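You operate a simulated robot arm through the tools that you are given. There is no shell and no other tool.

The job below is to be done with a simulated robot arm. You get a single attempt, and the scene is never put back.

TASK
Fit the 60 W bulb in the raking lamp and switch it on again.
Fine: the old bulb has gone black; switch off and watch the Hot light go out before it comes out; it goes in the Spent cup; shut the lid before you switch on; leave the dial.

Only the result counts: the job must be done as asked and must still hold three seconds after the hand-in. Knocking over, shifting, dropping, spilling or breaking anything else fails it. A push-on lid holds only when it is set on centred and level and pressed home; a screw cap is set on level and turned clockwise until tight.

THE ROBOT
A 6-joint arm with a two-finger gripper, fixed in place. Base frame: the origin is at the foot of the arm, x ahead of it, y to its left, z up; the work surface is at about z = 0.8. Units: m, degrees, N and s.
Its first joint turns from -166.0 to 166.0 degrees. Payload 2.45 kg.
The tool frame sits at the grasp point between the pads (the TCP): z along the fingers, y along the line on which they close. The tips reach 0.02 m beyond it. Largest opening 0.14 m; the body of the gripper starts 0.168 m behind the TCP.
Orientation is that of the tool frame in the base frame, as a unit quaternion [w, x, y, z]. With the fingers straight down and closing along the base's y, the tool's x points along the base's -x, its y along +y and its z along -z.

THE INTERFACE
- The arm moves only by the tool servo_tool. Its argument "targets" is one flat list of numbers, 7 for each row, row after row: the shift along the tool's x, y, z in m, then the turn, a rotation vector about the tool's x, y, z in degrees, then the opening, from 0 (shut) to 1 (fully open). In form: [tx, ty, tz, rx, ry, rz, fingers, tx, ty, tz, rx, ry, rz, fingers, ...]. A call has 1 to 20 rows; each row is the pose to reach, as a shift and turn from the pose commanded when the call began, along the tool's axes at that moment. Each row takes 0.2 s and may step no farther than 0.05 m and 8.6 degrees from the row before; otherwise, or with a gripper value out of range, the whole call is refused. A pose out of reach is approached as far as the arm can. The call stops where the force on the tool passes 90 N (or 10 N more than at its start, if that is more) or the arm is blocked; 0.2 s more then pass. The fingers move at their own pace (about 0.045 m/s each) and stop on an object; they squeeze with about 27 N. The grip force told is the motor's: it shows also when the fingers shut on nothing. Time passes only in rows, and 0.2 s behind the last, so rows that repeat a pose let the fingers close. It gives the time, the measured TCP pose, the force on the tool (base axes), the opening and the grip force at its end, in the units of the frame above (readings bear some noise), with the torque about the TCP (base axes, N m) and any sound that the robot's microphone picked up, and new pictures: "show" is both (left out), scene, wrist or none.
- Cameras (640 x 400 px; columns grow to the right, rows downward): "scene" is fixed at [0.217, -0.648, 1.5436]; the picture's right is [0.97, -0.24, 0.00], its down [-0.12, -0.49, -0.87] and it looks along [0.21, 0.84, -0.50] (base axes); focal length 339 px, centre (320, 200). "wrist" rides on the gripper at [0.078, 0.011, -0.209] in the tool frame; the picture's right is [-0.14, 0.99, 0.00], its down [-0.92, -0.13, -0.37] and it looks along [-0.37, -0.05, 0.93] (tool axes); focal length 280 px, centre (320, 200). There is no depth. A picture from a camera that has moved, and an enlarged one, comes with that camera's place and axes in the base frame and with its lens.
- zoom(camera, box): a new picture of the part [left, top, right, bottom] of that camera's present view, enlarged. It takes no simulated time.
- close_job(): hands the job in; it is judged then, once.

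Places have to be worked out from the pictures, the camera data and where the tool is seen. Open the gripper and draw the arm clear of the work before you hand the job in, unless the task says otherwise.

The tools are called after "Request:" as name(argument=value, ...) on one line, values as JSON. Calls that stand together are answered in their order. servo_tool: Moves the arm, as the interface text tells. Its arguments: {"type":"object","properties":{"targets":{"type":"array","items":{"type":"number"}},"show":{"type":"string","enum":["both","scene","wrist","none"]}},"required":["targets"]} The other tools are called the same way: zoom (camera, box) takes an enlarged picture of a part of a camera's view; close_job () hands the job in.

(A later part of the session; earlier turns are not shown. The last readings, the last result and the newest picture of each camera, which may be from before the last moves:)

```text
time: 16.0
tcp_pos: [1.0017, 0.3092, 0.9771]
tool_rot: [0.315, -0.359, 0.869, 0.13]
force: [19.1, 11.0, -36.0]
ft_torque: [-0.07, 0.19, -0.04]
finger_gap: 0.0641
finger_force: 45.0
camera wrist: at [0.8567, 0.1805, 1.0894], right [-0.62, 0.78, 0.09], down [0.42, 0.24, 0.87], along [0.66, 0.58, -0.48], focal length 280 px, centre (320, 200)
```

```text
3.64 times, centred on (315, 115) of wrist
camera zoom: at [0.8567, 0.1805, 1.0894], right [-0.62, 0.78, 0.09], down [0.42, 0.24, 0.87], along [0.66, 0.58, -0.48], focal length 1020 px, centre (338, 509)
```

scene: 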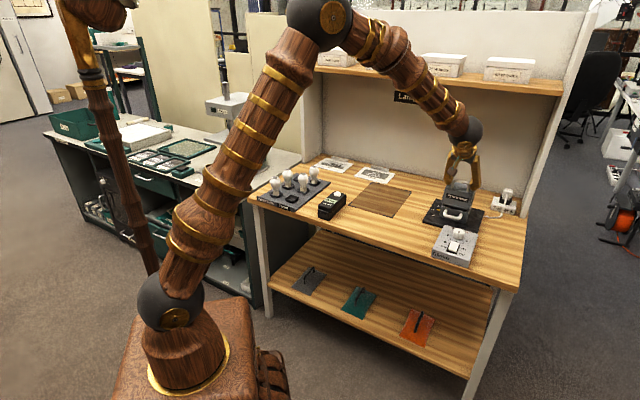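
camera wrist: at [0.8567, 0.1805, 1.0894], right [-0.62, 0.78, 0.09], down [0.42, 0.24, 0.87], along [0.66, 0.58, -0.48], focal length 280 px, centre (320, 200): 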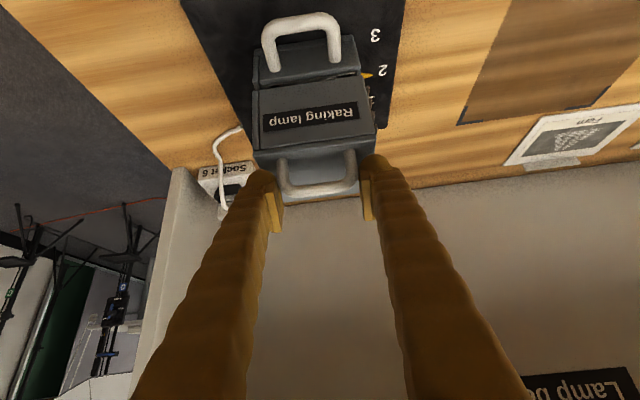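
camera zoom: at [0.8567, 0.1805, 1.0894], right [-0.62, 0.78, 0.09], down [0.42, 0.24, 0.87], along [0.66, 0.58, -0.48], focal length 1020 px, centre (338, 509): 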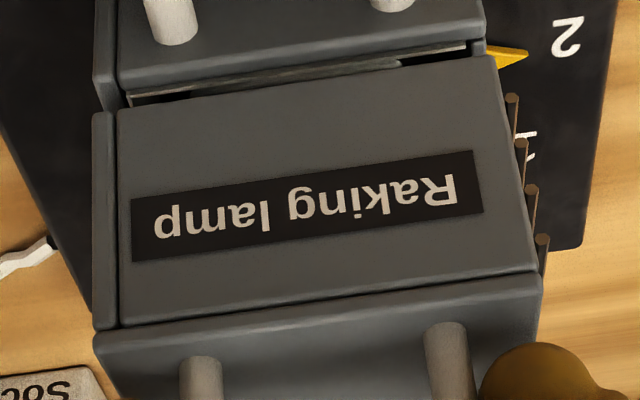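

The front gap tapers toward the back, so the shell hinges at the rear at seam height (z≈0.862). The force also points at that hinge. I'll follow the correct arc of about 0.131 m radius to roughly 20° and check again.

Request:
servo_tool(targets=[-0.0046, 0, 0.0083, 0, 0, 0, 0.3, -0.0136, 0, 0.0103, 0, 0, 0, 0.3, -0.0224, 0, 0.0128, 0, 0, 0, 0.3, -0.0308, 0, 0.016, 0, 0, 0, 0.3])

Request:
zoom(camera="scene", box=[442, 165, 502, 225])

```text
time: 17.0
tcp_pos: [1.0259, 0.3339, 0.9876]
tool_rot: [0.317, -0.358, 0.868, 0.13]
force: [-25.8, -6.3, 36.3]
ft_torque: [-0.83, 0.96, -0.16]
finger_gap: 0.0657
finger_force: 45.1
camera wrist: at [0.88, 0.2043, 1.0991], right [-0.62, 0.78, 0.09], down [0.42, 0.24, 0.88], along [0.66, 0.58, -0.48], focal length 280 px, centre (320, 200)
```

scene: 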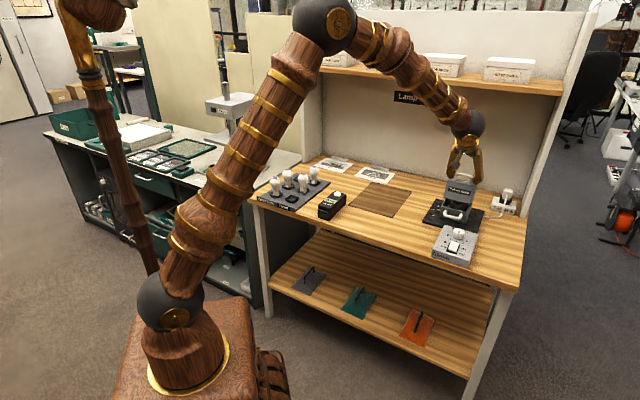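
wrist: 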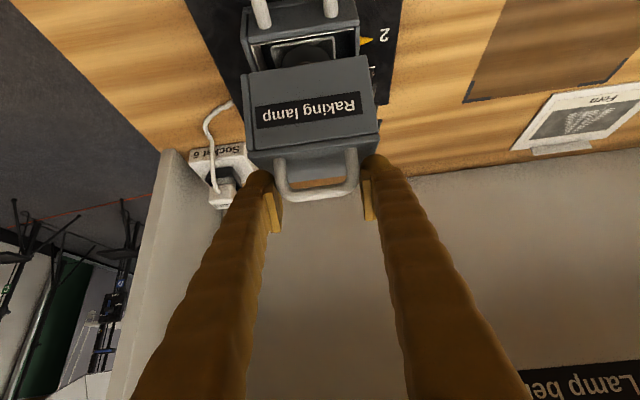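

```text
6.67 times, centred on (472, 195) of scene
camera zoom: at [0.217, -0.648, 1.5436], right [0.97, -0.24, 0.0], down [-0.12, -0.49, -0.87], along [0.21, 0.84, -0.5], focal length 2261 px, centre (-693, 233)
```

zoom: 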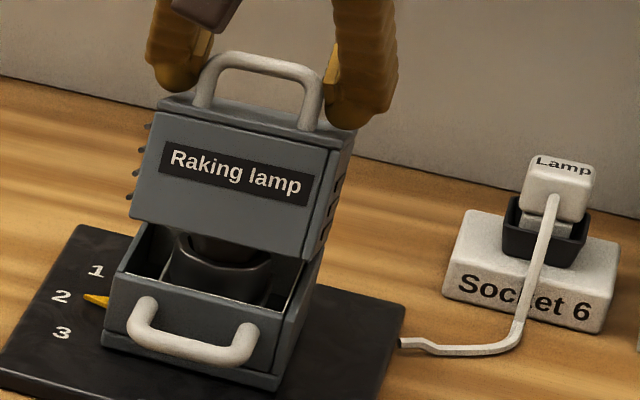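

The lid is swinging open and the lamp holder is visible inside. I was slightly inside the true arc, so I'll widen the radius to about 0.134 m and continue to about 40°.

Request:
servo_tool(targets=[-0.0013, 0, -0.003, 0, 0, 0, 0.3, -0.012, 0, 0.0018, 0, 0, 0, 0.3, -0.0221, 0, 0.0076, 0, 0, 0, 0.3, -0.0317, 0, 0.0143, 0, 0, 0, 0.3, -0.0406, 0, 0.0217, 0, 0, 0, 0.3])

Request:
zoom(camera="scene", box=[442, 165, 502, 225])

```text
time: 18.2
tcp_pos: [1.0573, 0.3635, 0.9947]
tool_rot: [0.317, -0.359, 0.868, 0.13]
force: [-9.8, -4.5, 15.5]
ft_torque: [-1.07, 0.91, -0.08]
finger_gap: 0.0661
finger_force: 45.3
camera wrist: at [0.9127, 0.2359, 1.1071], right [-0.62, 0.78, 0.09], down [0.42, 0.24, 0.87], along [0.66, 0.58, -0.48], focal length 280 px, centre (320, 200)
```

scene: 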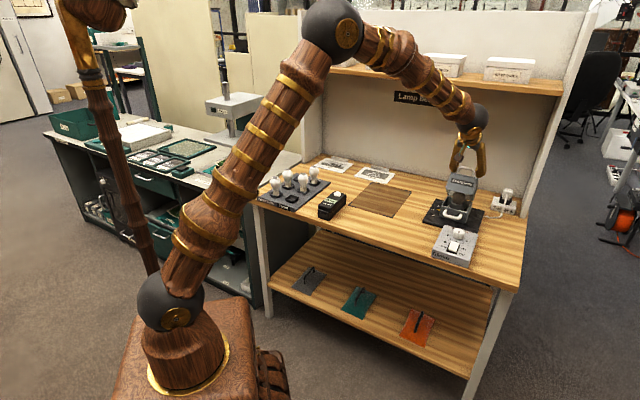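
wrist: 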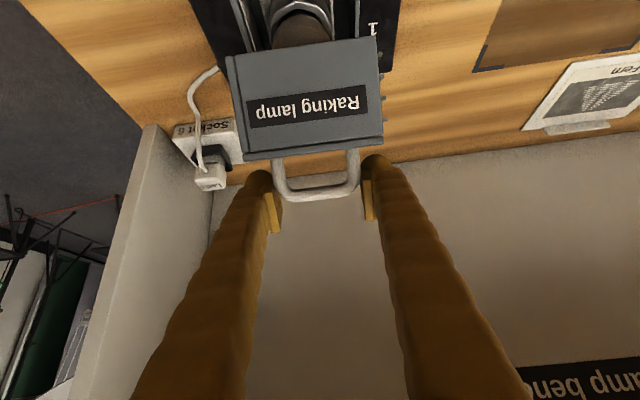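

```text
6.67 times, centred on (472, 195) of scene
camera zoom: at [0.217, -0.648, 1.5436], right [0.97, -0.24, 0.0], down [-0.12, -0.49, -0.87], along [0.21, 0.84, -0.5], focal length 2261 px, centre (-693, 233)
```

zoom: 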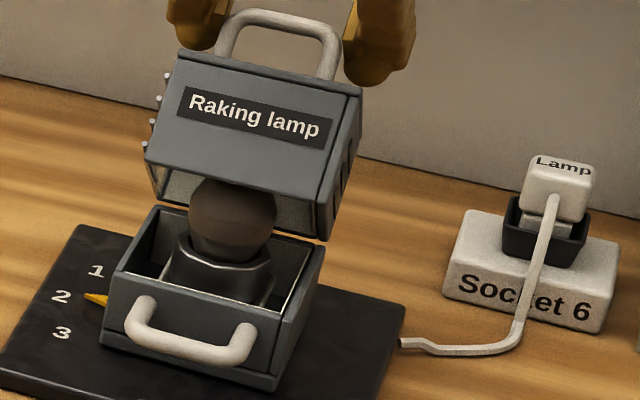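

The blackened bulb is clearly visible in its holder and the forces have eased. I'll continue the arc to about 62°.

Request:
servo_tool(targets=[-0.0083, 0, 0.0083, 0, 0, 0, 0.3, -0.0159, 0, 0.0172, 0, 0, 0, 0.3, -0.0226, 0, 0.0267, 0, 0, 0, 0.3, -0.0285, 0, 0.0368, 0, 0, 0, 0.3])

Request:
zoom(camera="scene", box=[442, 165, 502, 225])

```text
time: 19.2
tcp_pos: [1.0901, 0.3968, 0.9872]
tool_rot: [0.317, -0.359, 0.868, 0.13]
force: [-2.0, -1.4, 22.9]
ft_torque: [-1.27, 0.86, 0.0]
finger_gap: 0.0672
finger_force: 45.2
camera wrist: at [0.9444, 0.2681, 1.099], right [-0.62, 0.78, 0.09], down [0.42, 0.24, 0.88], along [0.66, 0.58, -0.48], focal length 280 px, centre (320, 200)
```

scene: 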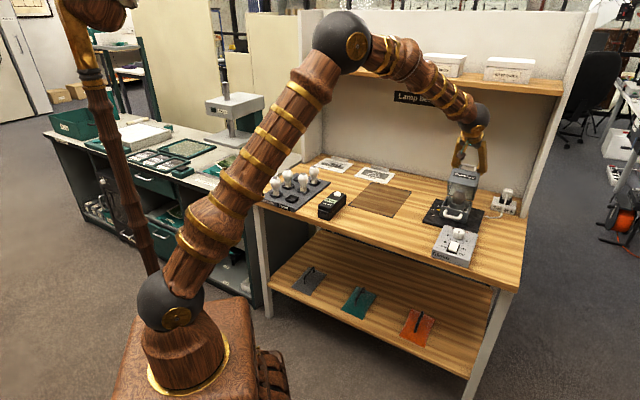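
wrist: 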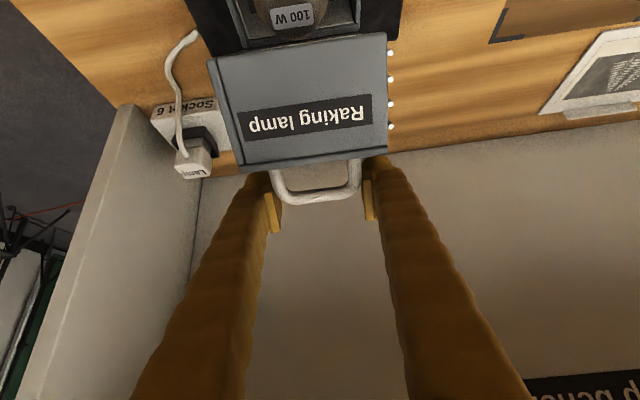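

```text
6.67 times, centred on (472, 195) of scene
camera zoom: at [0.217, -0.648, 1.5436], right [0.97, -0.24, 0.0], down [-0.12, -0.49, -0.87], along [0.21, 0.84, -0.5], focal length 2261 px, centre (-693, 233)
```

zoom: 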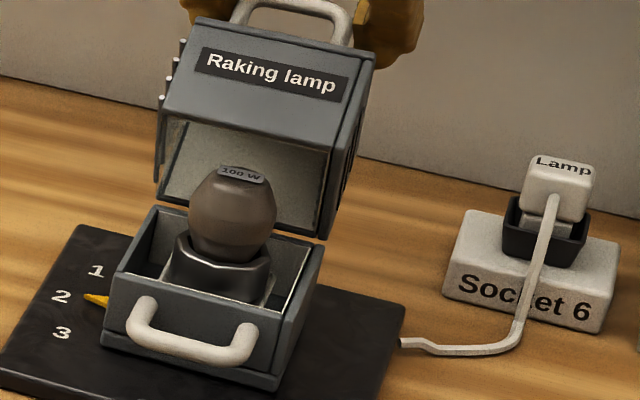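

It's at about 60° with low force. I'll go on to about 78° so the lid is well past its balance point before I release.

Request:
servo_tool(targets=[-0.0069, 0, 0.0098, 0, 0, 0, 0.3, -0.011, 0, 0.021, 0, 0, 0, 0.3, -0.014, 0, 0.0324, 0, 0, 0, 0.3, -0.0154, 0, 0.04, 0, 0, 0, 0.3])

Request:
zoom(camera="scene", box=[442, 165, 502, 225])

Request:
zoom(camera="wrist", box=[200, 60, 440, 260])

```text
time: 20.2
tcp_pos: [1.1181, 0.4234, 0.9671]
tool_rot: [0.319, -0.358, 0.868, 0.13]
force: [10.9, 10.3, 35.9]
ft_torque: [-1.24, 1.33, 0.24]
finger_gap: 0.0675
finger_force: 45.2
camera wrist: at [0.9711, 0.2946, 1.0788], right [-0.62, 0.78, 0.09], down [0.42, 0.24, 0.88], along [0.66, 0.58, -0.47], focal length 280 px, centre (320, 200)
```

scene: 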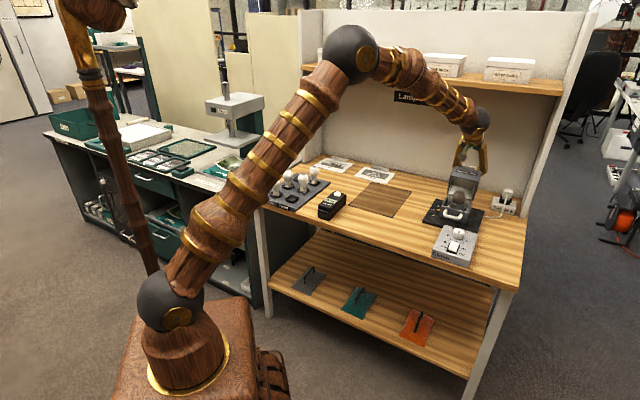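
wrist: 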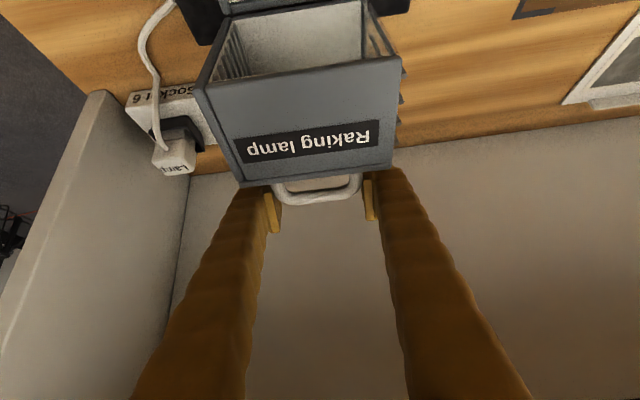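

```text
6.67 times, centred on (472, 195) of scene
camera zoom: at [0.217, -0.648, 1.5436], right [0.97, -0.24, 0.0], down [-0.12, -0.49, -0.87], along [0.21, 0.84, -0.5], focal length 2261 px, centre (-693, 233)
```

zoom: 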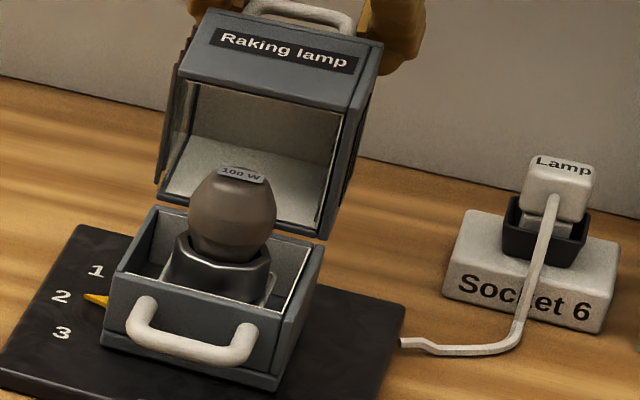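

```text
2.00 times, centred on (320, 160) of wrist
camera zoom: at [0.9711, 0.2946, 1.0788], right [-0.62, 0.78, 0.09], down [0.42, 0.24, 0.88], along [0.66, 0.58, -0.47], focal length 561 px, centre (320, 280)
```

zoom: 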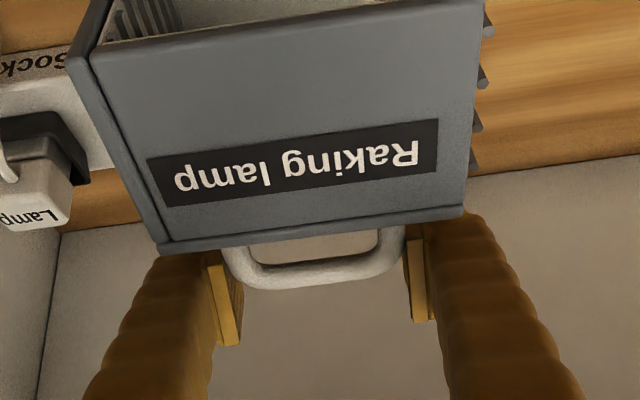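

The lid is near 75°, past its balance point. I'll open the fingers in place and see whether it stays.

Request:
servo_tool(targets=[0, 0, 0, 0, 0, 0, 0.52, 0, 0, 0, 0, 0, 0, 0.6, 0, 0, 0, 0, 0, 0, 0.7])

Request:
zoom(camera="scene", box=[442, 165, 502, 225])

Request:
zoom(camera="wrist", box=[200, 60, 440, 260])

```text
time: 21.0
tcp_pos: [1.1164, 0.4235, 0.9646]
tool_rot: [0.316, -0.359, 0.869, 0.13]
force: [0.1, 0.7, -0.5]
ft_torque: [0.04, 0.03, -0.01]
finger_gap: 0.0981
finger_force: 0.1
camera wrist: at [0.9708, 0.294, 1.0765], right [-0.62, 0.78, 0.09], down [0.42, 0.24, 0.87], along [0.66, 0.58, -0.48], focal length 280 px, centre (320, 200)
```

scene: 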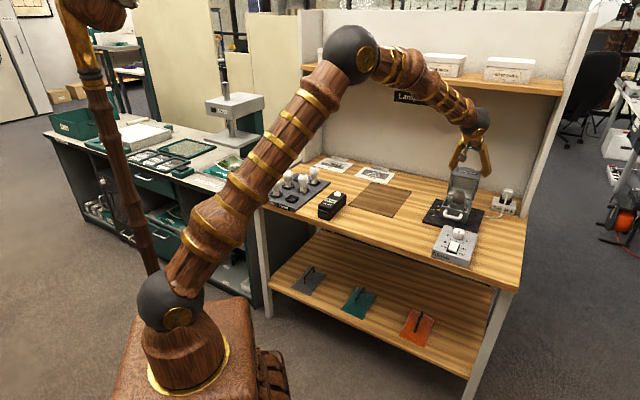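
wrist: 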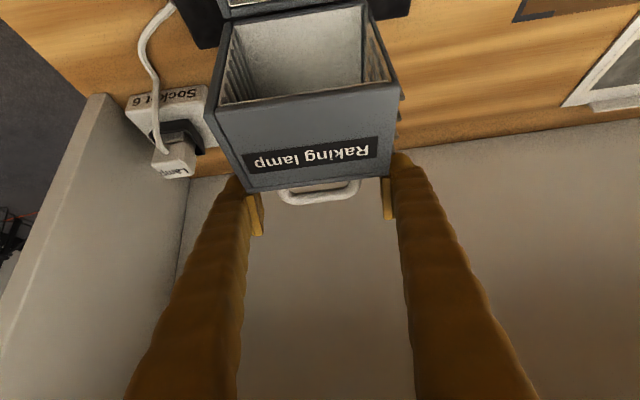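

```text
6.67 times, centred on (472, 195) of scene
camera zoom: at [0.217, -0.648, 1.5436], right [0.97, -0.24, 0.0], down [-0.12, -0.49, -0.87], along [0.21, 0.84, -0.5], focal length 2261 px, centre (-693, 233)
```

zoom: 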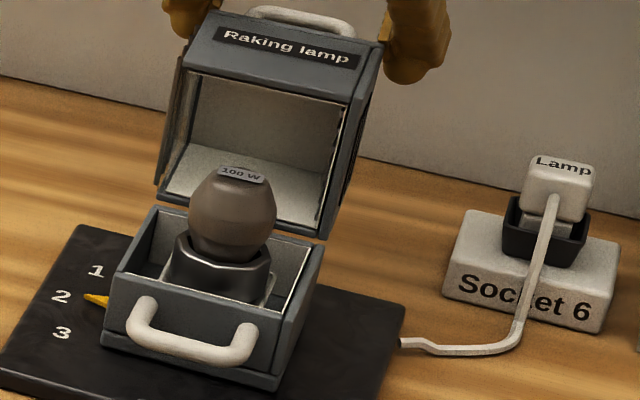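

```text
2.00 times, centred on (320, 160) of wrist
camera zoom: at [0.9708, 0.294, 1.0765], right [-0.62, 0.78, 0.09], down [0.42, 0.24, 0.87], along [0.66, 0.58, -0.48], focal length 561 px, centre (320, 280)
```

zoom: 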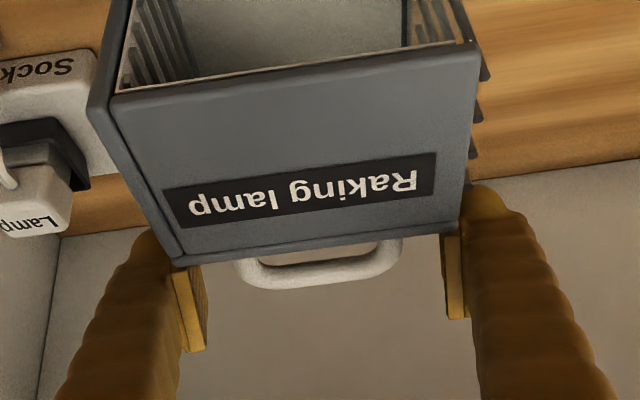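

The lid stays open and is settling slightly back. I'll spread the fingers clear of its sides and withdraw along the tool axis.

Request:
servo_tool(targets=[0, 0, 0, 0, 0, 0, 0.85, 0, 0, 0, 0, 0, 0, 1, 0, 0, 0, 0, 0, 0, 1, 0, 0, -0.03, 0, 0, 0, 1, 0, 0, -0.07, 0, 0, 0, 1, 0, 0, -0.11, 0, 0, 0, 1, 0, 0, -0.15, 0, 0, 0, 1, -0.02, 0, -0.18, 0, 0, 0, 1])

Request:
zoom(camera="scene", box=[442, 155, 502, 225])

Request:
zoom(camera="wrist", box=[200, 0, 440, 200])

```text
time: 22.8
tcp_pos: [1.0448, 0.3503, 1.1149]
tool_rot: [0.316, -0.358, 0.869, 0.13]
force: [0.0, 0.0, -0.4]
ft_torque: [0.02, -0.02, 0.0]
finger_gap: 0.14
finger_force: 0.1
camera wrist: at [0.9002, 0.2223, 1.2277], right [-0.62, 0.78, 0.09], down [0.42, 0.24, 0.87], along [0.66, 0.58, -0.48], focal length 280 px, centre (320, 200)
```

scene: 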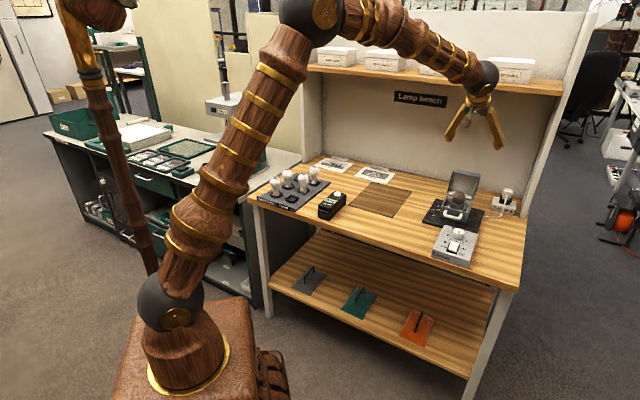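
wrist: 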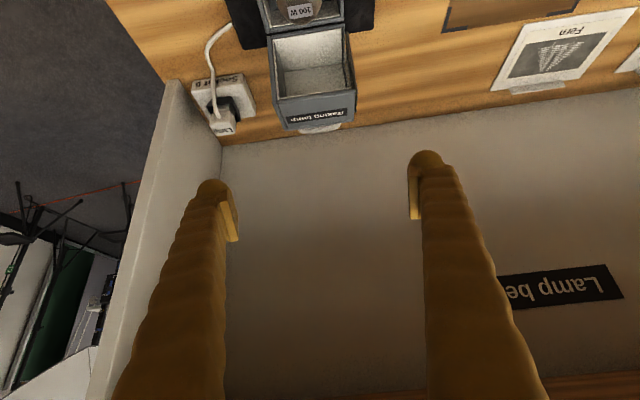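

```text
5.71 times, centred on (472, 190) of scene
camera zoom: at [0.217, -0.648, 1.5436], right [0.97, -0.24, 0.0], down [-0.12, -0.49, -0.87], along [0.21, 0.84, -0.5], focal length 1938 px, centre (-549, 257)
```

zoom: 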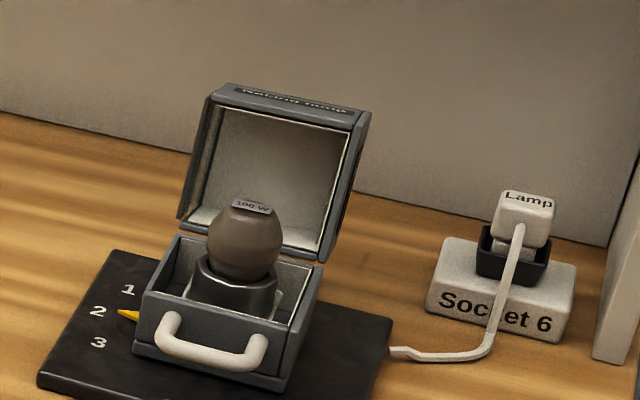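

```text
2.00 times, centred on (320, 100) of wrist
camera zoom: at [0.9002, 0.2223, 1.2277], right [-0.62, 0.78, 0.09], down [0.42, 0.24, 0.87], along [0.66, 0.58, -0.48], focal length 561 px, centre (320, 400)
```

zoom: 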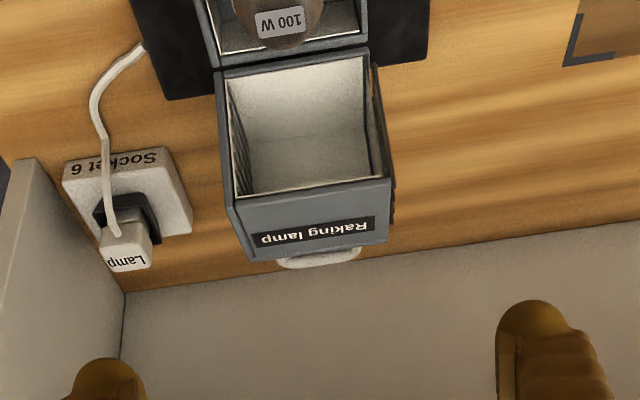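

The lid stands fully open, and the old bulb (marked 100 W, black) is centred near (1.02, 0.33), widest at about z 0.89. I'll reduce the tilt to about 27° and hover above it with the fingers partly open.

Request:
servo_tool(targets=[0.0361, 0.0004, 0.0124, 0, 3.25, 0, 0.85, 0.0722, 0.0008, 0.0248, 0, 6.5, 0, 0.7, 0.1084, 0.0012, 0.0372, 0, 9.75, 0, 0.6, 0.1445, 0.0015, 0.0496, 0, 13, 0, 0.6])

Request:
zoom(camera="wrist", box=[200, 60, 440, 260])

Request:
zoom(camera="scene", box=[432, 155, 502, 225])

```text
time: 23.8
tcp_pos: [0.9899, 0.2974, 0.9839]
tool_rot: [0.216, -0.371, 0.899, 0.088]
force: [-1.0, -0.3, -0.4]
ft_torque: [-0.02, 0.01, 0.02]
finger_gap: 0.084
finger_force: 0.1
camera wrist: at [0.8657, 0.1905, 1.1371], right [-0.61, 0.79, 0.06], down [0.55, 0.37, 0.75], along [0.57, 0.49, -0.66], focal length 280 px, centre (320, 200)
```

scene: 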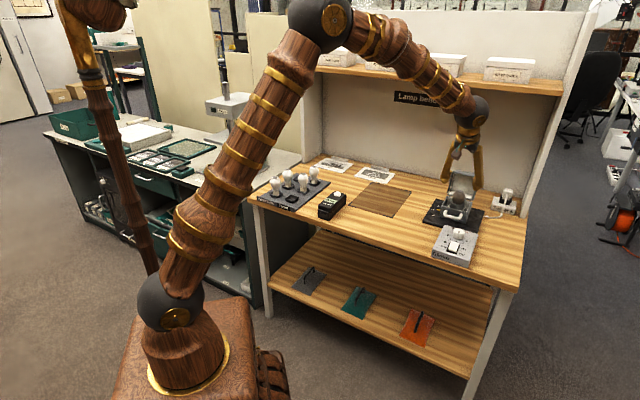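
wrist: 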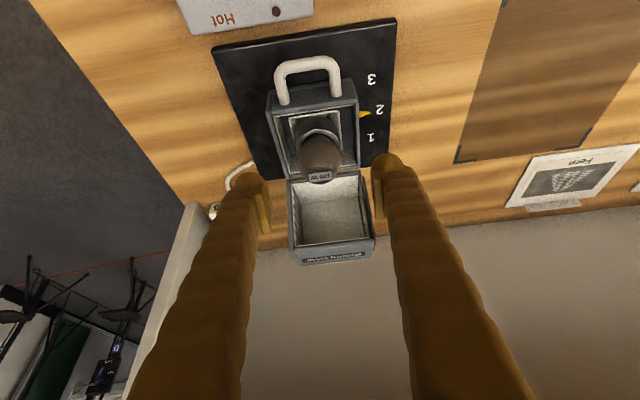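

```text
2.00 times, centred on (320, 160) of wrist
camera zoom: at [0.8657, 0.1905, 1.1371], right [-0.61, 0.79, 0.06], down [0.55, 0.37, 0.75], along [0.57, 0.49, -0.66], focal length 561 px, centre (320, 280)
```

zoom: 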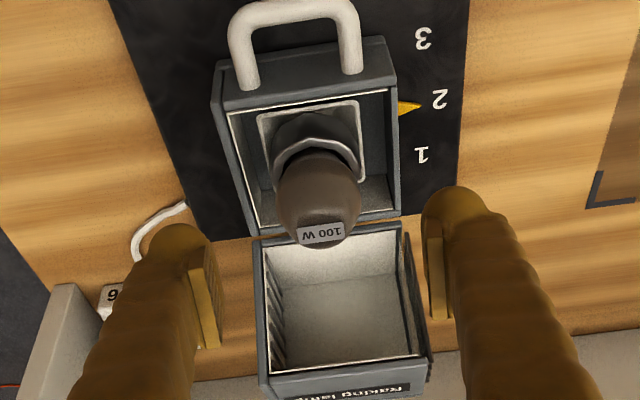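

```text
5.71 times, centred on (467, 190) of scene
camera zoom: at [0.217, -0.648, 1.5436], right [0.97, -0.24, 0.0], down [-0.12, -0.49, -0.87], along [0.21, 0.84, -0.5], focal length 1938 px, centre (-520, 257)
```

zoom: 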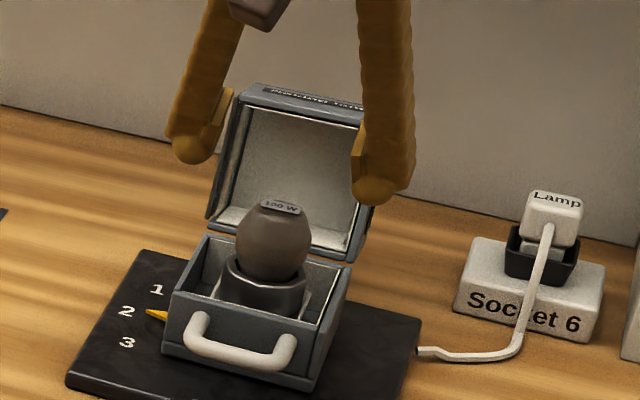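

The bulb is centred between the fingers and directly along the tool axis. I'll advance 10 cm to its widest part without closing yet.

Request:
servo_tool(targets=[0, 0.0005, 0.03, 0, 0, 0, 0.6, 0, 0.0005, 0.06, 0, 0, 0, 0.6, 0, 0.0005, 0.085, 0, 0, 0, 0.58, 0, 0.0005, 0.099, 0, 0, 0, 0.55])

Request:
zoom(camera="wrist", box=[200, 60, 440, 260])

Request:
zoom(camera="scene", box=[432, 155, 502, 225])

```text
time: 24.8
tcp_pos: [1.0204, 0.3282, 0.899]
tool_rot: [0.217, -0.37, 0.899, 0.089]
force: [-0.6, 1.0, 0.6]
ft_torque: [-0.02, 0.04, 0.01]
finger_gap: 0.0771
finger_force: 0.0
camera wrist: at [0.8963, 0.2204, 1.0508], right [-0.61, 0.79, 0.06], down [0.55, 0.37, 0.75], along [0.57, 0.49, -0.66], focal length 280 px, centre (320, 200)
```

scene: 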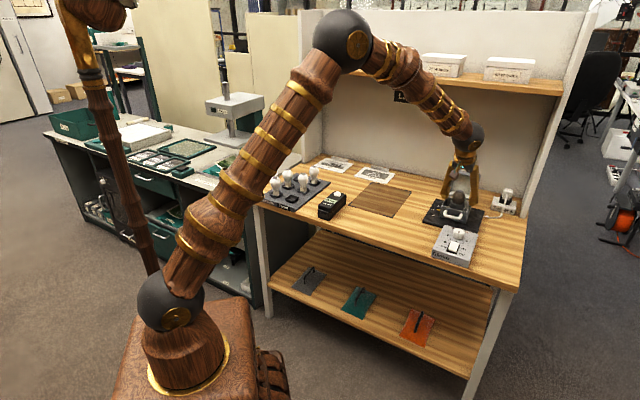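
wrist: 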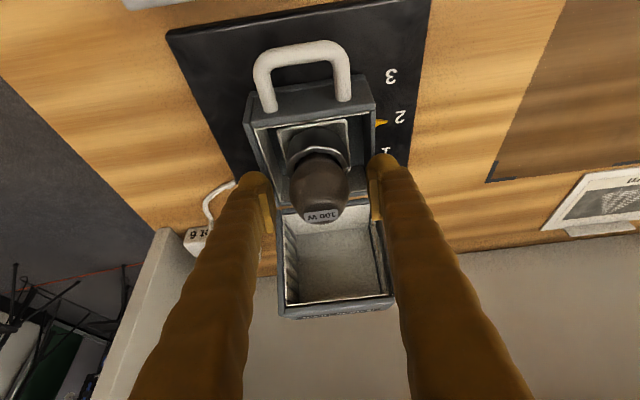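

```text
2.00 times, centred on (320, 160) of wrist
camera zoom: at [0.8963, 0.2204, 1.0508], right [-0.61, 0.79, 0.06], down [0.55, 0.37, 0.75], along [0.57, 0.49, -0.66], focal length 561 px, centre (320, 280)
```

zoom: 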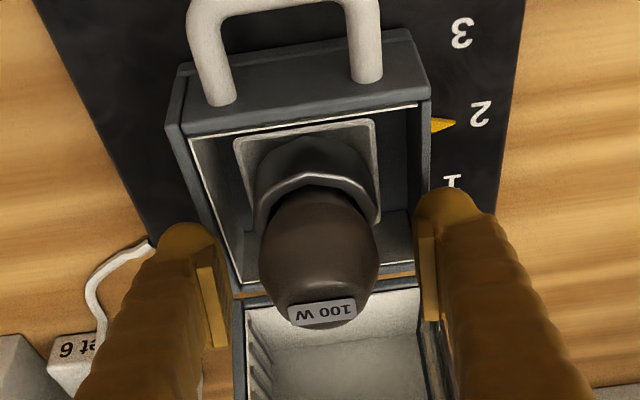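

```text
5.71 times, centred on (467, 190) of scene
camera zoom: at [0.217, -0.648, 1.5436], right [0.97, -0.24, 0.0], down [-0.12, -0.49, -0.87], along [0.21, 0.84, -0.5], focal length 1938 px, centre (-520, 257)
```

zoom: 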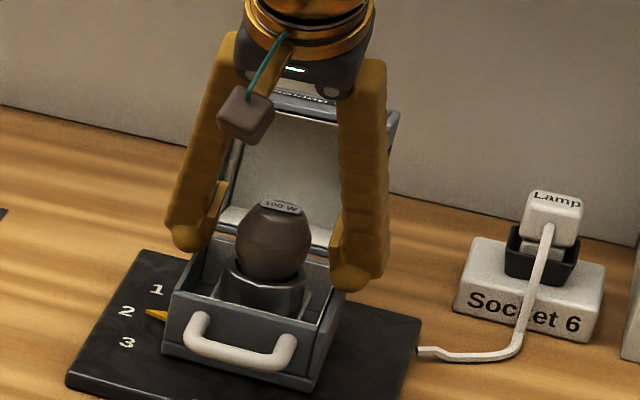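

The bulb is centred and its equator is a few millimetres below the pads. I'll nudge slightly and close gently on it.

Request:
servo_tool(targets=[0.003, 0, 0.002, 0, 0, 0, 0.5, 0.003, 0, 0.003, 0, 0, 0, 0.42, 0.003, 0, 0.003, 0, 0, 0, 0.35, 0.003, 0, 0.003, 0, 0, 0, 0.3, 0.003, 0, 0.003, 0, 0, 0, 0.3])

Request:
zoom(camera="wrist", box=[200, 60, 440, 260])

Request:
zoom(camera="scene", box=[432, 155, 502, 225])

```text
time: 26.0
tcp_pos: [1.0192, 0.3285, 0.8945]
tool_rot: [0.216, -0.372, 0.899, 0.089]
force: [0.7, 0.7, 1.1]
ft_torque: [0.04, -0.03, -0.02]
finger_gap: 0.0442
finger_force: 27.3
camera wrist: at [0.8953, 0.2203, 1.0461], right [-0.61, 0.79, 0.06], down [0.55, 0.37, 0.75], along [0.57, 0.49, -0.66], focal length 280 px, centre (320, 200)
```

scene: 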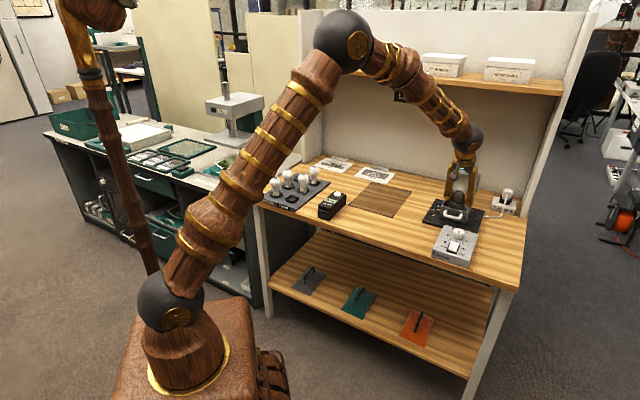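
wrist: 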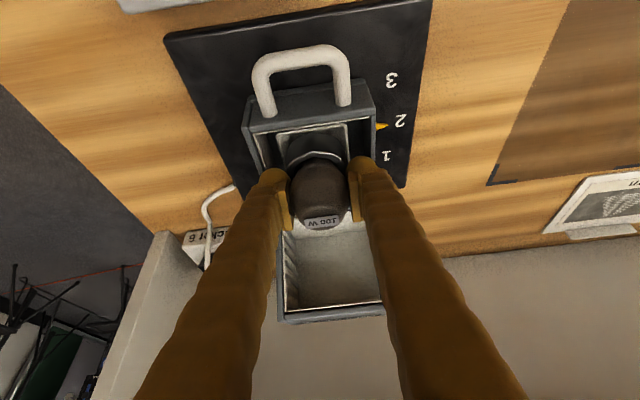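

```text
2.00 times, centred on (320, 160) of wrist
camera zoom: at [0.8953, 0.2203, 1.0461], right [-0.61, 0.79, 0.06], down [0.55, 0.37, 0.75], along [0.57, 0.49, -0.66], focal length 561 px, centre (320, 280)
```

zoom: 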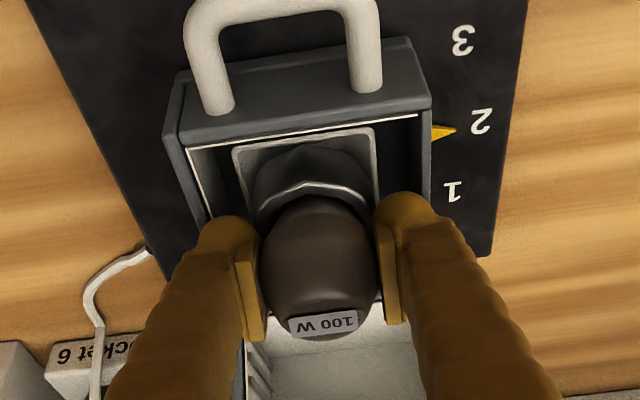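

```text
5.71 times, centred on (467, 190) of scene
camera zoom: at [0.217, -0.648, 1.5436], right [0.97, -0.24, 0.0], down [-0.12, -0.49, -0.87], along [0.21, 0.84, -0.5], focal length 1938 px, centre (-520, 257)
```

zoom: 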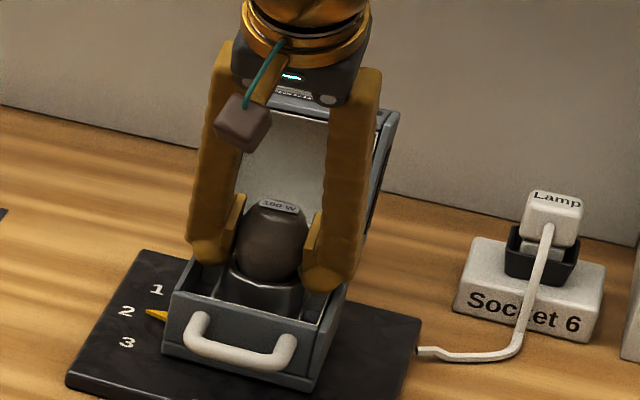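

Bulb gripped at 44 mm with no side load. I'll try a gentle straight lift of a few millimetres and watch the force to learn whether it pulls out or has to be unscrewed.

Request:
servo_tool(targets=[-0.0007, 0, -0.0013, 0, 0, 0, 0.3, -0.0014, 0, -0.0027, 0, 0, 0, 0.3], show="none")

Request:
zoom(camera="scene", box=[432, 155, 502, 225])

```text
time: 26.6
tcp_pos: [1.0203, 0.3285, 0.8962]
tool_rot: [0.215, -0.371, 0.899, 0.089]
force: [0.4, 0.5, 0.3]
ft_torque: [-0.02, -0.02, -0.01]
finger_gap: 0.0437
finger_force: 26.9
```

```text
5.71 times, centred on (467, 190) of scene
camera zoom: at [0.217, -0.648, 1.5436], right [0.97, -0.24, 0.0], down [-0.12, -0.49, -0.87], along [0.21, 0.84, -0.5], focal length 1938 px, centre (-520, 257)
```

zoom: 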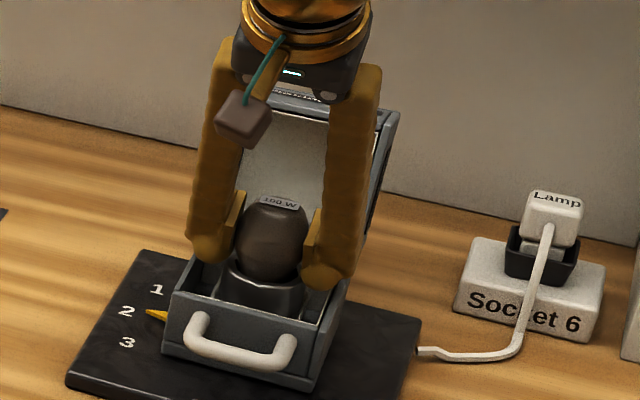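

There's no resistance, so the bulb simply lifts out. I'll raise it straight up 11 cm.

Request:
servo_tool(targets=[-0.0091, 0, -0.0178, 0, 0, 0, 0.3, -0.0182, 0, -0.0356, 0, 0, 0, 0.3, -0.0272, 0, -0.0535, 0, 0, 0, 0.3, -0.0409, 0, -0.0802, 0, 0, 0, 0.3, -0.05, 0, -0.098, 0, 0, 0, 0.3])

Request:
zoom(camera="wrist", box=[200, 60, 440, 260])

Request:
zoom(camera="scene", box=[432, 155, 502, 225])

```text
time: 27.8
tcp_pos: [1.02, 0.3304, 1.0067]
tool_rot: [0.216, -0.371, 0.899, 0.087]
force: [-0.9, -0.9, -0.6]
ft_torque: [0.01, 0.0, -0.01]
finger_gap: 0.0438
finger_force: 26.6
camera wrist: at [0.8955, 0.2221, 1.1594], right [-0.61, 0.79, 0.06], down [0.55, 0.37, 0.75], along [0.57, 0.49, -0.66], focal length 280 px, centre (320, 200)
```

scene: 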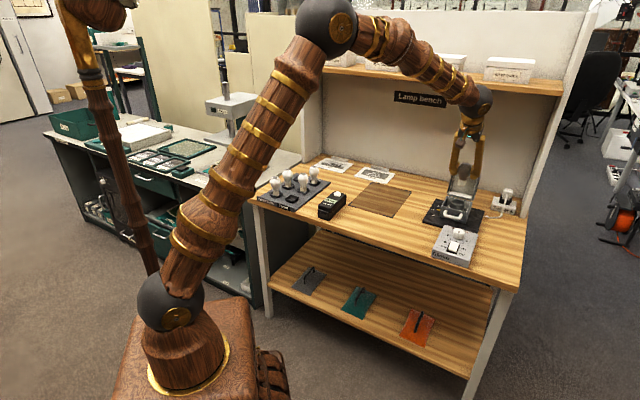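
wrist: 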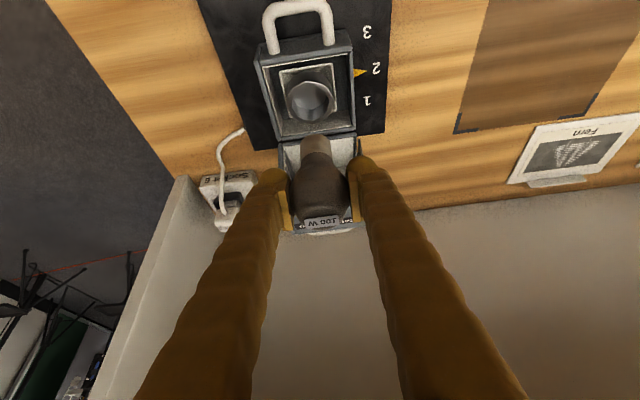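

```text
2.00 times, centred on (320, 160) of wrist
camera zoom: at [0.8955, 0.2221, 1.1594], right [-0.61, 0.79, 0.06], down [0.55, 0.37, 0.75], along [0.57, 0.49, -0.66], focal length 561 px, centre (320, 280)
```

zoom: 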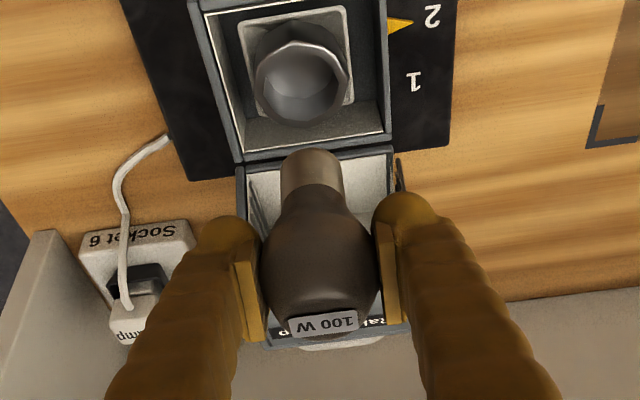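

```text
5.71 times, centred on (467, 190) of scene
camera zoom: at [0.217, -0.648, 1.5436], right [0.97, -0.24, 0.0], down [-0.12, -0.49, -0.87], along [0.21, 0.84, -0.5], focal length 1938 px, centre (-520, 257)
```

zoom: 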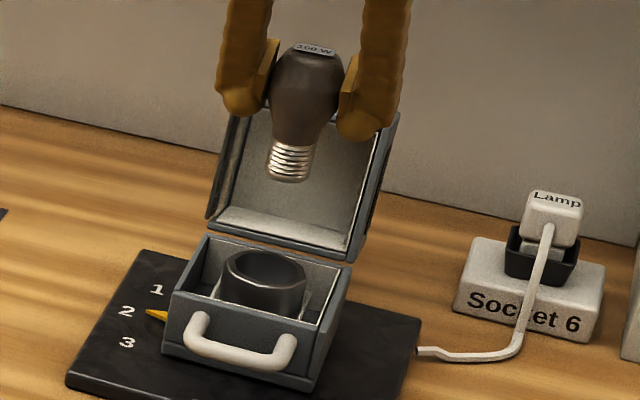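

The old bulb is out and upright, with its base about 7 cm below the grip. The dark empty cup by the "Spent" label is near (0.41, 0.61), so I'll carry the bulb there at a safe height.

Request:
servo_tool(targets=[0.0106, 0.0348, -0.0082, 0, 0, 0, 0.3, 0.0212, 0.0697, -0.0164, 0, 0, 0, 0.3, 0.0318, 0.1045, -0.0246, 0, 0, 0, 0.3, 0.0424, 0.1393, -0.0328, 0, 0, 0, 0.3, 0.053, 0.1742, -0.041, 0, 0, 0, 0.3, 0.0636, 0.209, -0.0492, 0, 0, 0, 0.3, 0.0742, 0.2438, -0.0574, 0, 0, 0, 0.3, 0.0848, 0.2787, -0.0656, 0, 0, 0, 0.3, 0.0954, 0.3135, -0.0739, 0, 0, 0, 0.3, 0.106, 0.3483, -0.0821, 0, 0, 0, 0.3, 0.1166, 0.3832, -0.0903, 0, 0, 0, 0.3, 0.1272, 0.418, -0.0985, 0, 0, 0, 0.3, 0.1378, 0.4528, -0.1067, 0, 0, 0, 0.3, 0.1484, 0.4877, -0.1149, 0, 0, 0, 0.3, 0.159, 0.5225, -0.1231, 0, 0, 0, 0.3, 0.1696, 0.5573, -0.1313, 0, 0, 0, 0.3, 0.1802, 0.5922, -0.1395, 0, 0, 0, 0.3, 0.1908, 0.627, -0.1477, 0, 0, 0, 0.3])

Request:
zoom(camera="wrist", box=[200, 0, 440, 260])

Request:
zoom(camera="scene", box=[240, 120, 360, 225])

```text
time: 31.8
tcp_pos: [0.4506, 0.5853, 1.0302]
tool_rot: [0.208, -0.342, 0.913, 0.074]
force: [-0.8, 0.1, -0.2]
ft_torque: [-0.03, -0.06, -0.05]
finger_gap: 0.0439
finger_force: 26.3
stopped in row 18: the arm was blocked; the commanded pose is now the measured one
camera wrist: at [0.3214, 0.489, 1.1879], right [-0.56, 0.83, 0.05], down [0.59, 0.35, 0.73], along [0.59, 0.44, -0.68], focal length 280 px, centre (320, 200)
```

scene: 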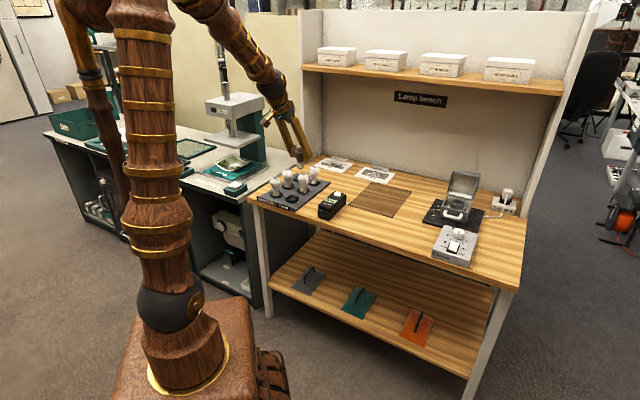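
wrist: 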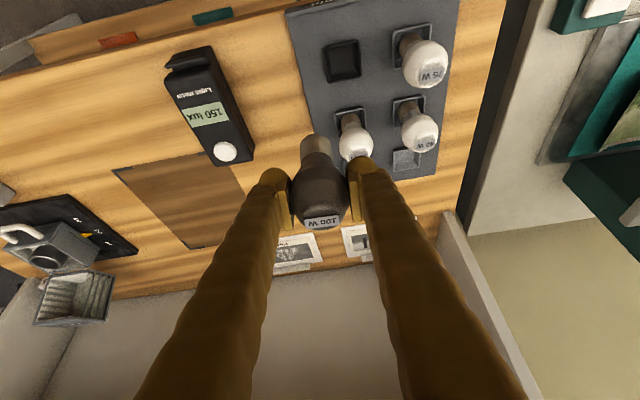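

```text
1.54 times, centred on (320, 130) of wrist
camera zoom: at [0.3214, 0.489, 1.1879], right [-0.56, 0.83, 0.05], down [0.59, 0.35, 0.73], along [0.59, 0.44, -0.68], focal length 431 px, centre (320, 308)
```

zoom: 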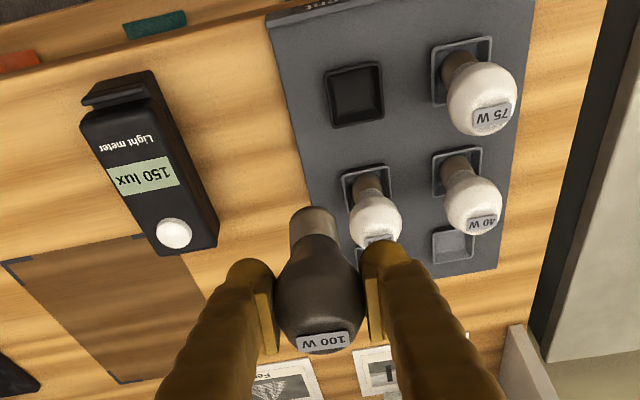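

```text
3.81 times, centred on (300, 172) of scene
camera zoom: at [0.217, -0.648, 1.5436], right [0.97, -0.24, 0.0], down [-0.12, -0.49, -0.87], along [0.21, 0.84, -0.5], focal length 1292 px, centre (396, 305)
```

zoom: 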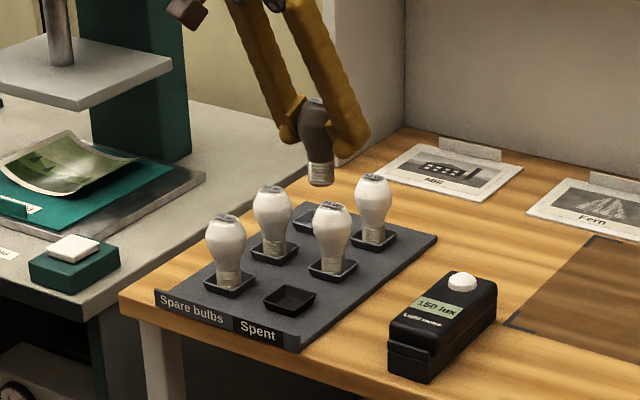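

The arm stalled with the tool nearly in line with the forearm, which is a wrist singularity. I'll back away, then turn the gripper about the vertical so the tilt is sideways to the reach direction, keeping the bulb upright.

Request:
servo_tool(targets=[-0.014, -0.0407, 0.004, 0, 0, 0, 0.3, -0.028, -0.0814, 0.0079, 0, 0, 0, 0.3, -0.042, -0.122, 0.0119, 0, 0, 0, 0.3, -0.0559, -0.1627, 0.0158, 0, 0, 0, 0.3, -0.0559, -0.1627, 0.0158, 3.15, -0.12, 6.37, 0.3, -0.0559, -0.1627, 0.0158, 6.3, -0.24, 12.74, 0.3, -0.0559, -0.1627, 0.0158, 9.45, -0.36, 19.11, 0.3, -0.0559, -0.1627, 0.0158, 12.6, -0.48, 25.48, 0.3, -0.0559, -0.1627, 0.0158, 15.75, -0.6, 31.85, 0.3, -0.0559, -0.1627, 0.0158, 18.9, -0.72, 38.22, 0.3, -0.0559, -0.1627, 0.0158, 22.05, -0.84, 44.59, 0.3, -0.0559, -0.1627, 0.0158, 25.2, -0.96, 50.96, 0.3, -0.0559, -0.1627, 0.0158, 28.35, -1.08, 57.33, 0.3, -0.0559, -0.1627, 0.0158, 31.5, -1.2, 63.7, 0.3])

```text
time: 34.8
tcp_pos: [0.5952, 0.5039, 1.0475]
tool_rot: [0.229, 0.248, 0.939, -0.06]
force: [-0.6, -0.1, -0.3]
ft_torque: [-0.02, 0.0, 0.0]
finger_gap: 0.044
finger_force: 27.3
camera wrist: at [0.4564, 0.5954, 1.198], right [0.6, 0.8, 0.07], down [0.5, -0.43, 0.75], along [0.63, -0.41, -0.66], focal length 280 px, centre (320, 200)
```

scene: 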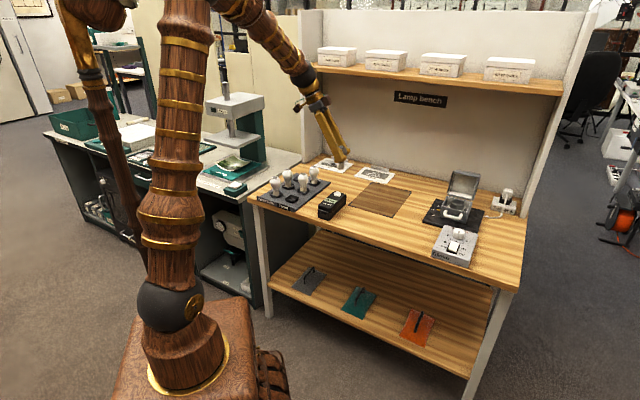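
wrist: 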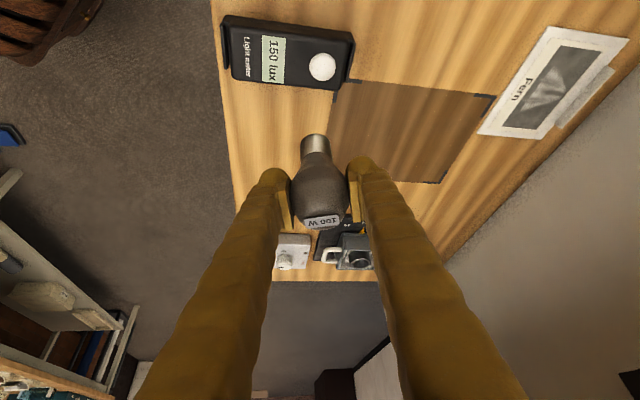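

The gripper is now turned sideways with the bulb still upright. I'll move over the Spent cup at about (0.41, 0.607), staying clear above the spares.

Request:
servo_tool(targets=[0.035, -0.0003, -0.0092, 0, 0, 0, 0.3, 0.07, -0.0006, -0.0184, 0, 0, 0, 0.3, 0.105, -0.0009, -0.0276, 0, 0, 0, 0.3, 0.14, -0.0012, -0.0368, 0, 0, 0, 0.3, 0.175, -0.0015, -0.046, 0, 0, 0, 0.3, 0.21, -0.0018, -0.0552, 0, 0, 0, 0.3])

Request:
zoom(camera="scene", box=[240, 120, 360, 225])

Request:
zoom(camera="wrist", box=[200, 0, 440, 260])

```text
time: 36.2
tcp_pos: [0.409, 0.6076, 0.9992]
tool_rot: [0.23, 0.248, 0.939, -0.059]
force: [0.4, -0.2, -0.5]
ft_torque: [0.0, 0.0, 0.01]
finger_gap: 0.0438
finger_force: 27.3
camera wrist: at [0.2707, 0.6991, 1.15], right [0.59, 0.8, 0.07], down [0.5, -0.43, 0.75], along [0.63, -0.41, -0.66], focal length 280 px, centre (320, 200)
```

scene: 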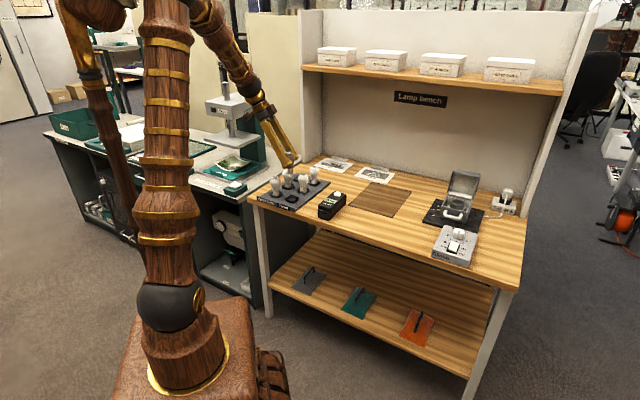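
wrist: 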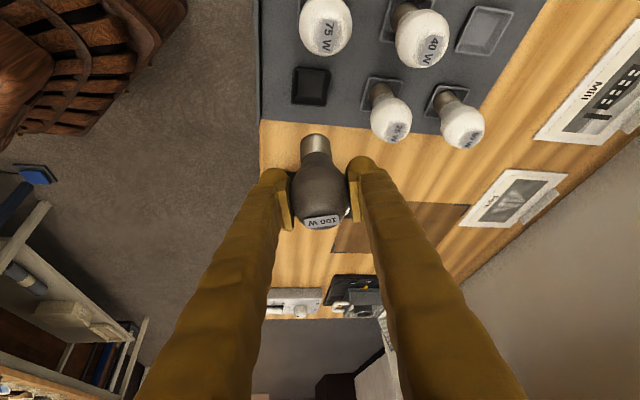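

```text
3.81 times, centred on (300, 172) of scene
camera zoom: at [0.217, -0.648, 1.5436], right [0.97, -0.24, 0.0], down [-0.12, -0.49, -0.87], along [0.21, 0.84, -0.5], focal length 1292 px, centre (396, 305)
```

zoom: 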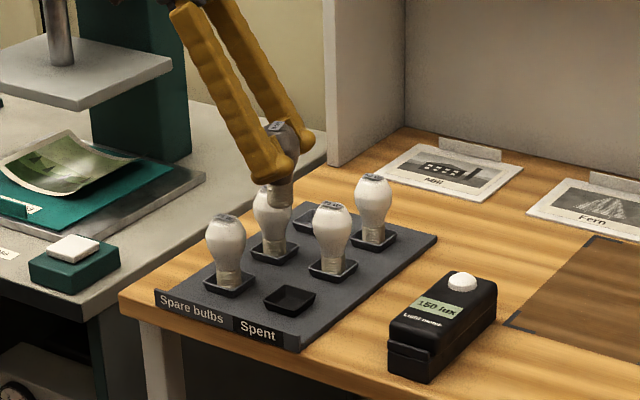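

```text
1.54 times, centred on (320, 130) of wrist
camera zoom: at [0.2707, 0.6991, 1.15], right [0.59, 0.8, 0.07], down [0.5, -0.43, 0.75], along [0.63, -0.41, -0.66], focal length 431 px, centre (320, 308)
```

zoom: 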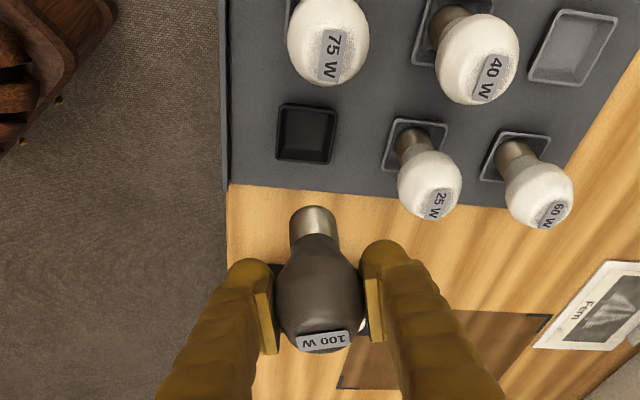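

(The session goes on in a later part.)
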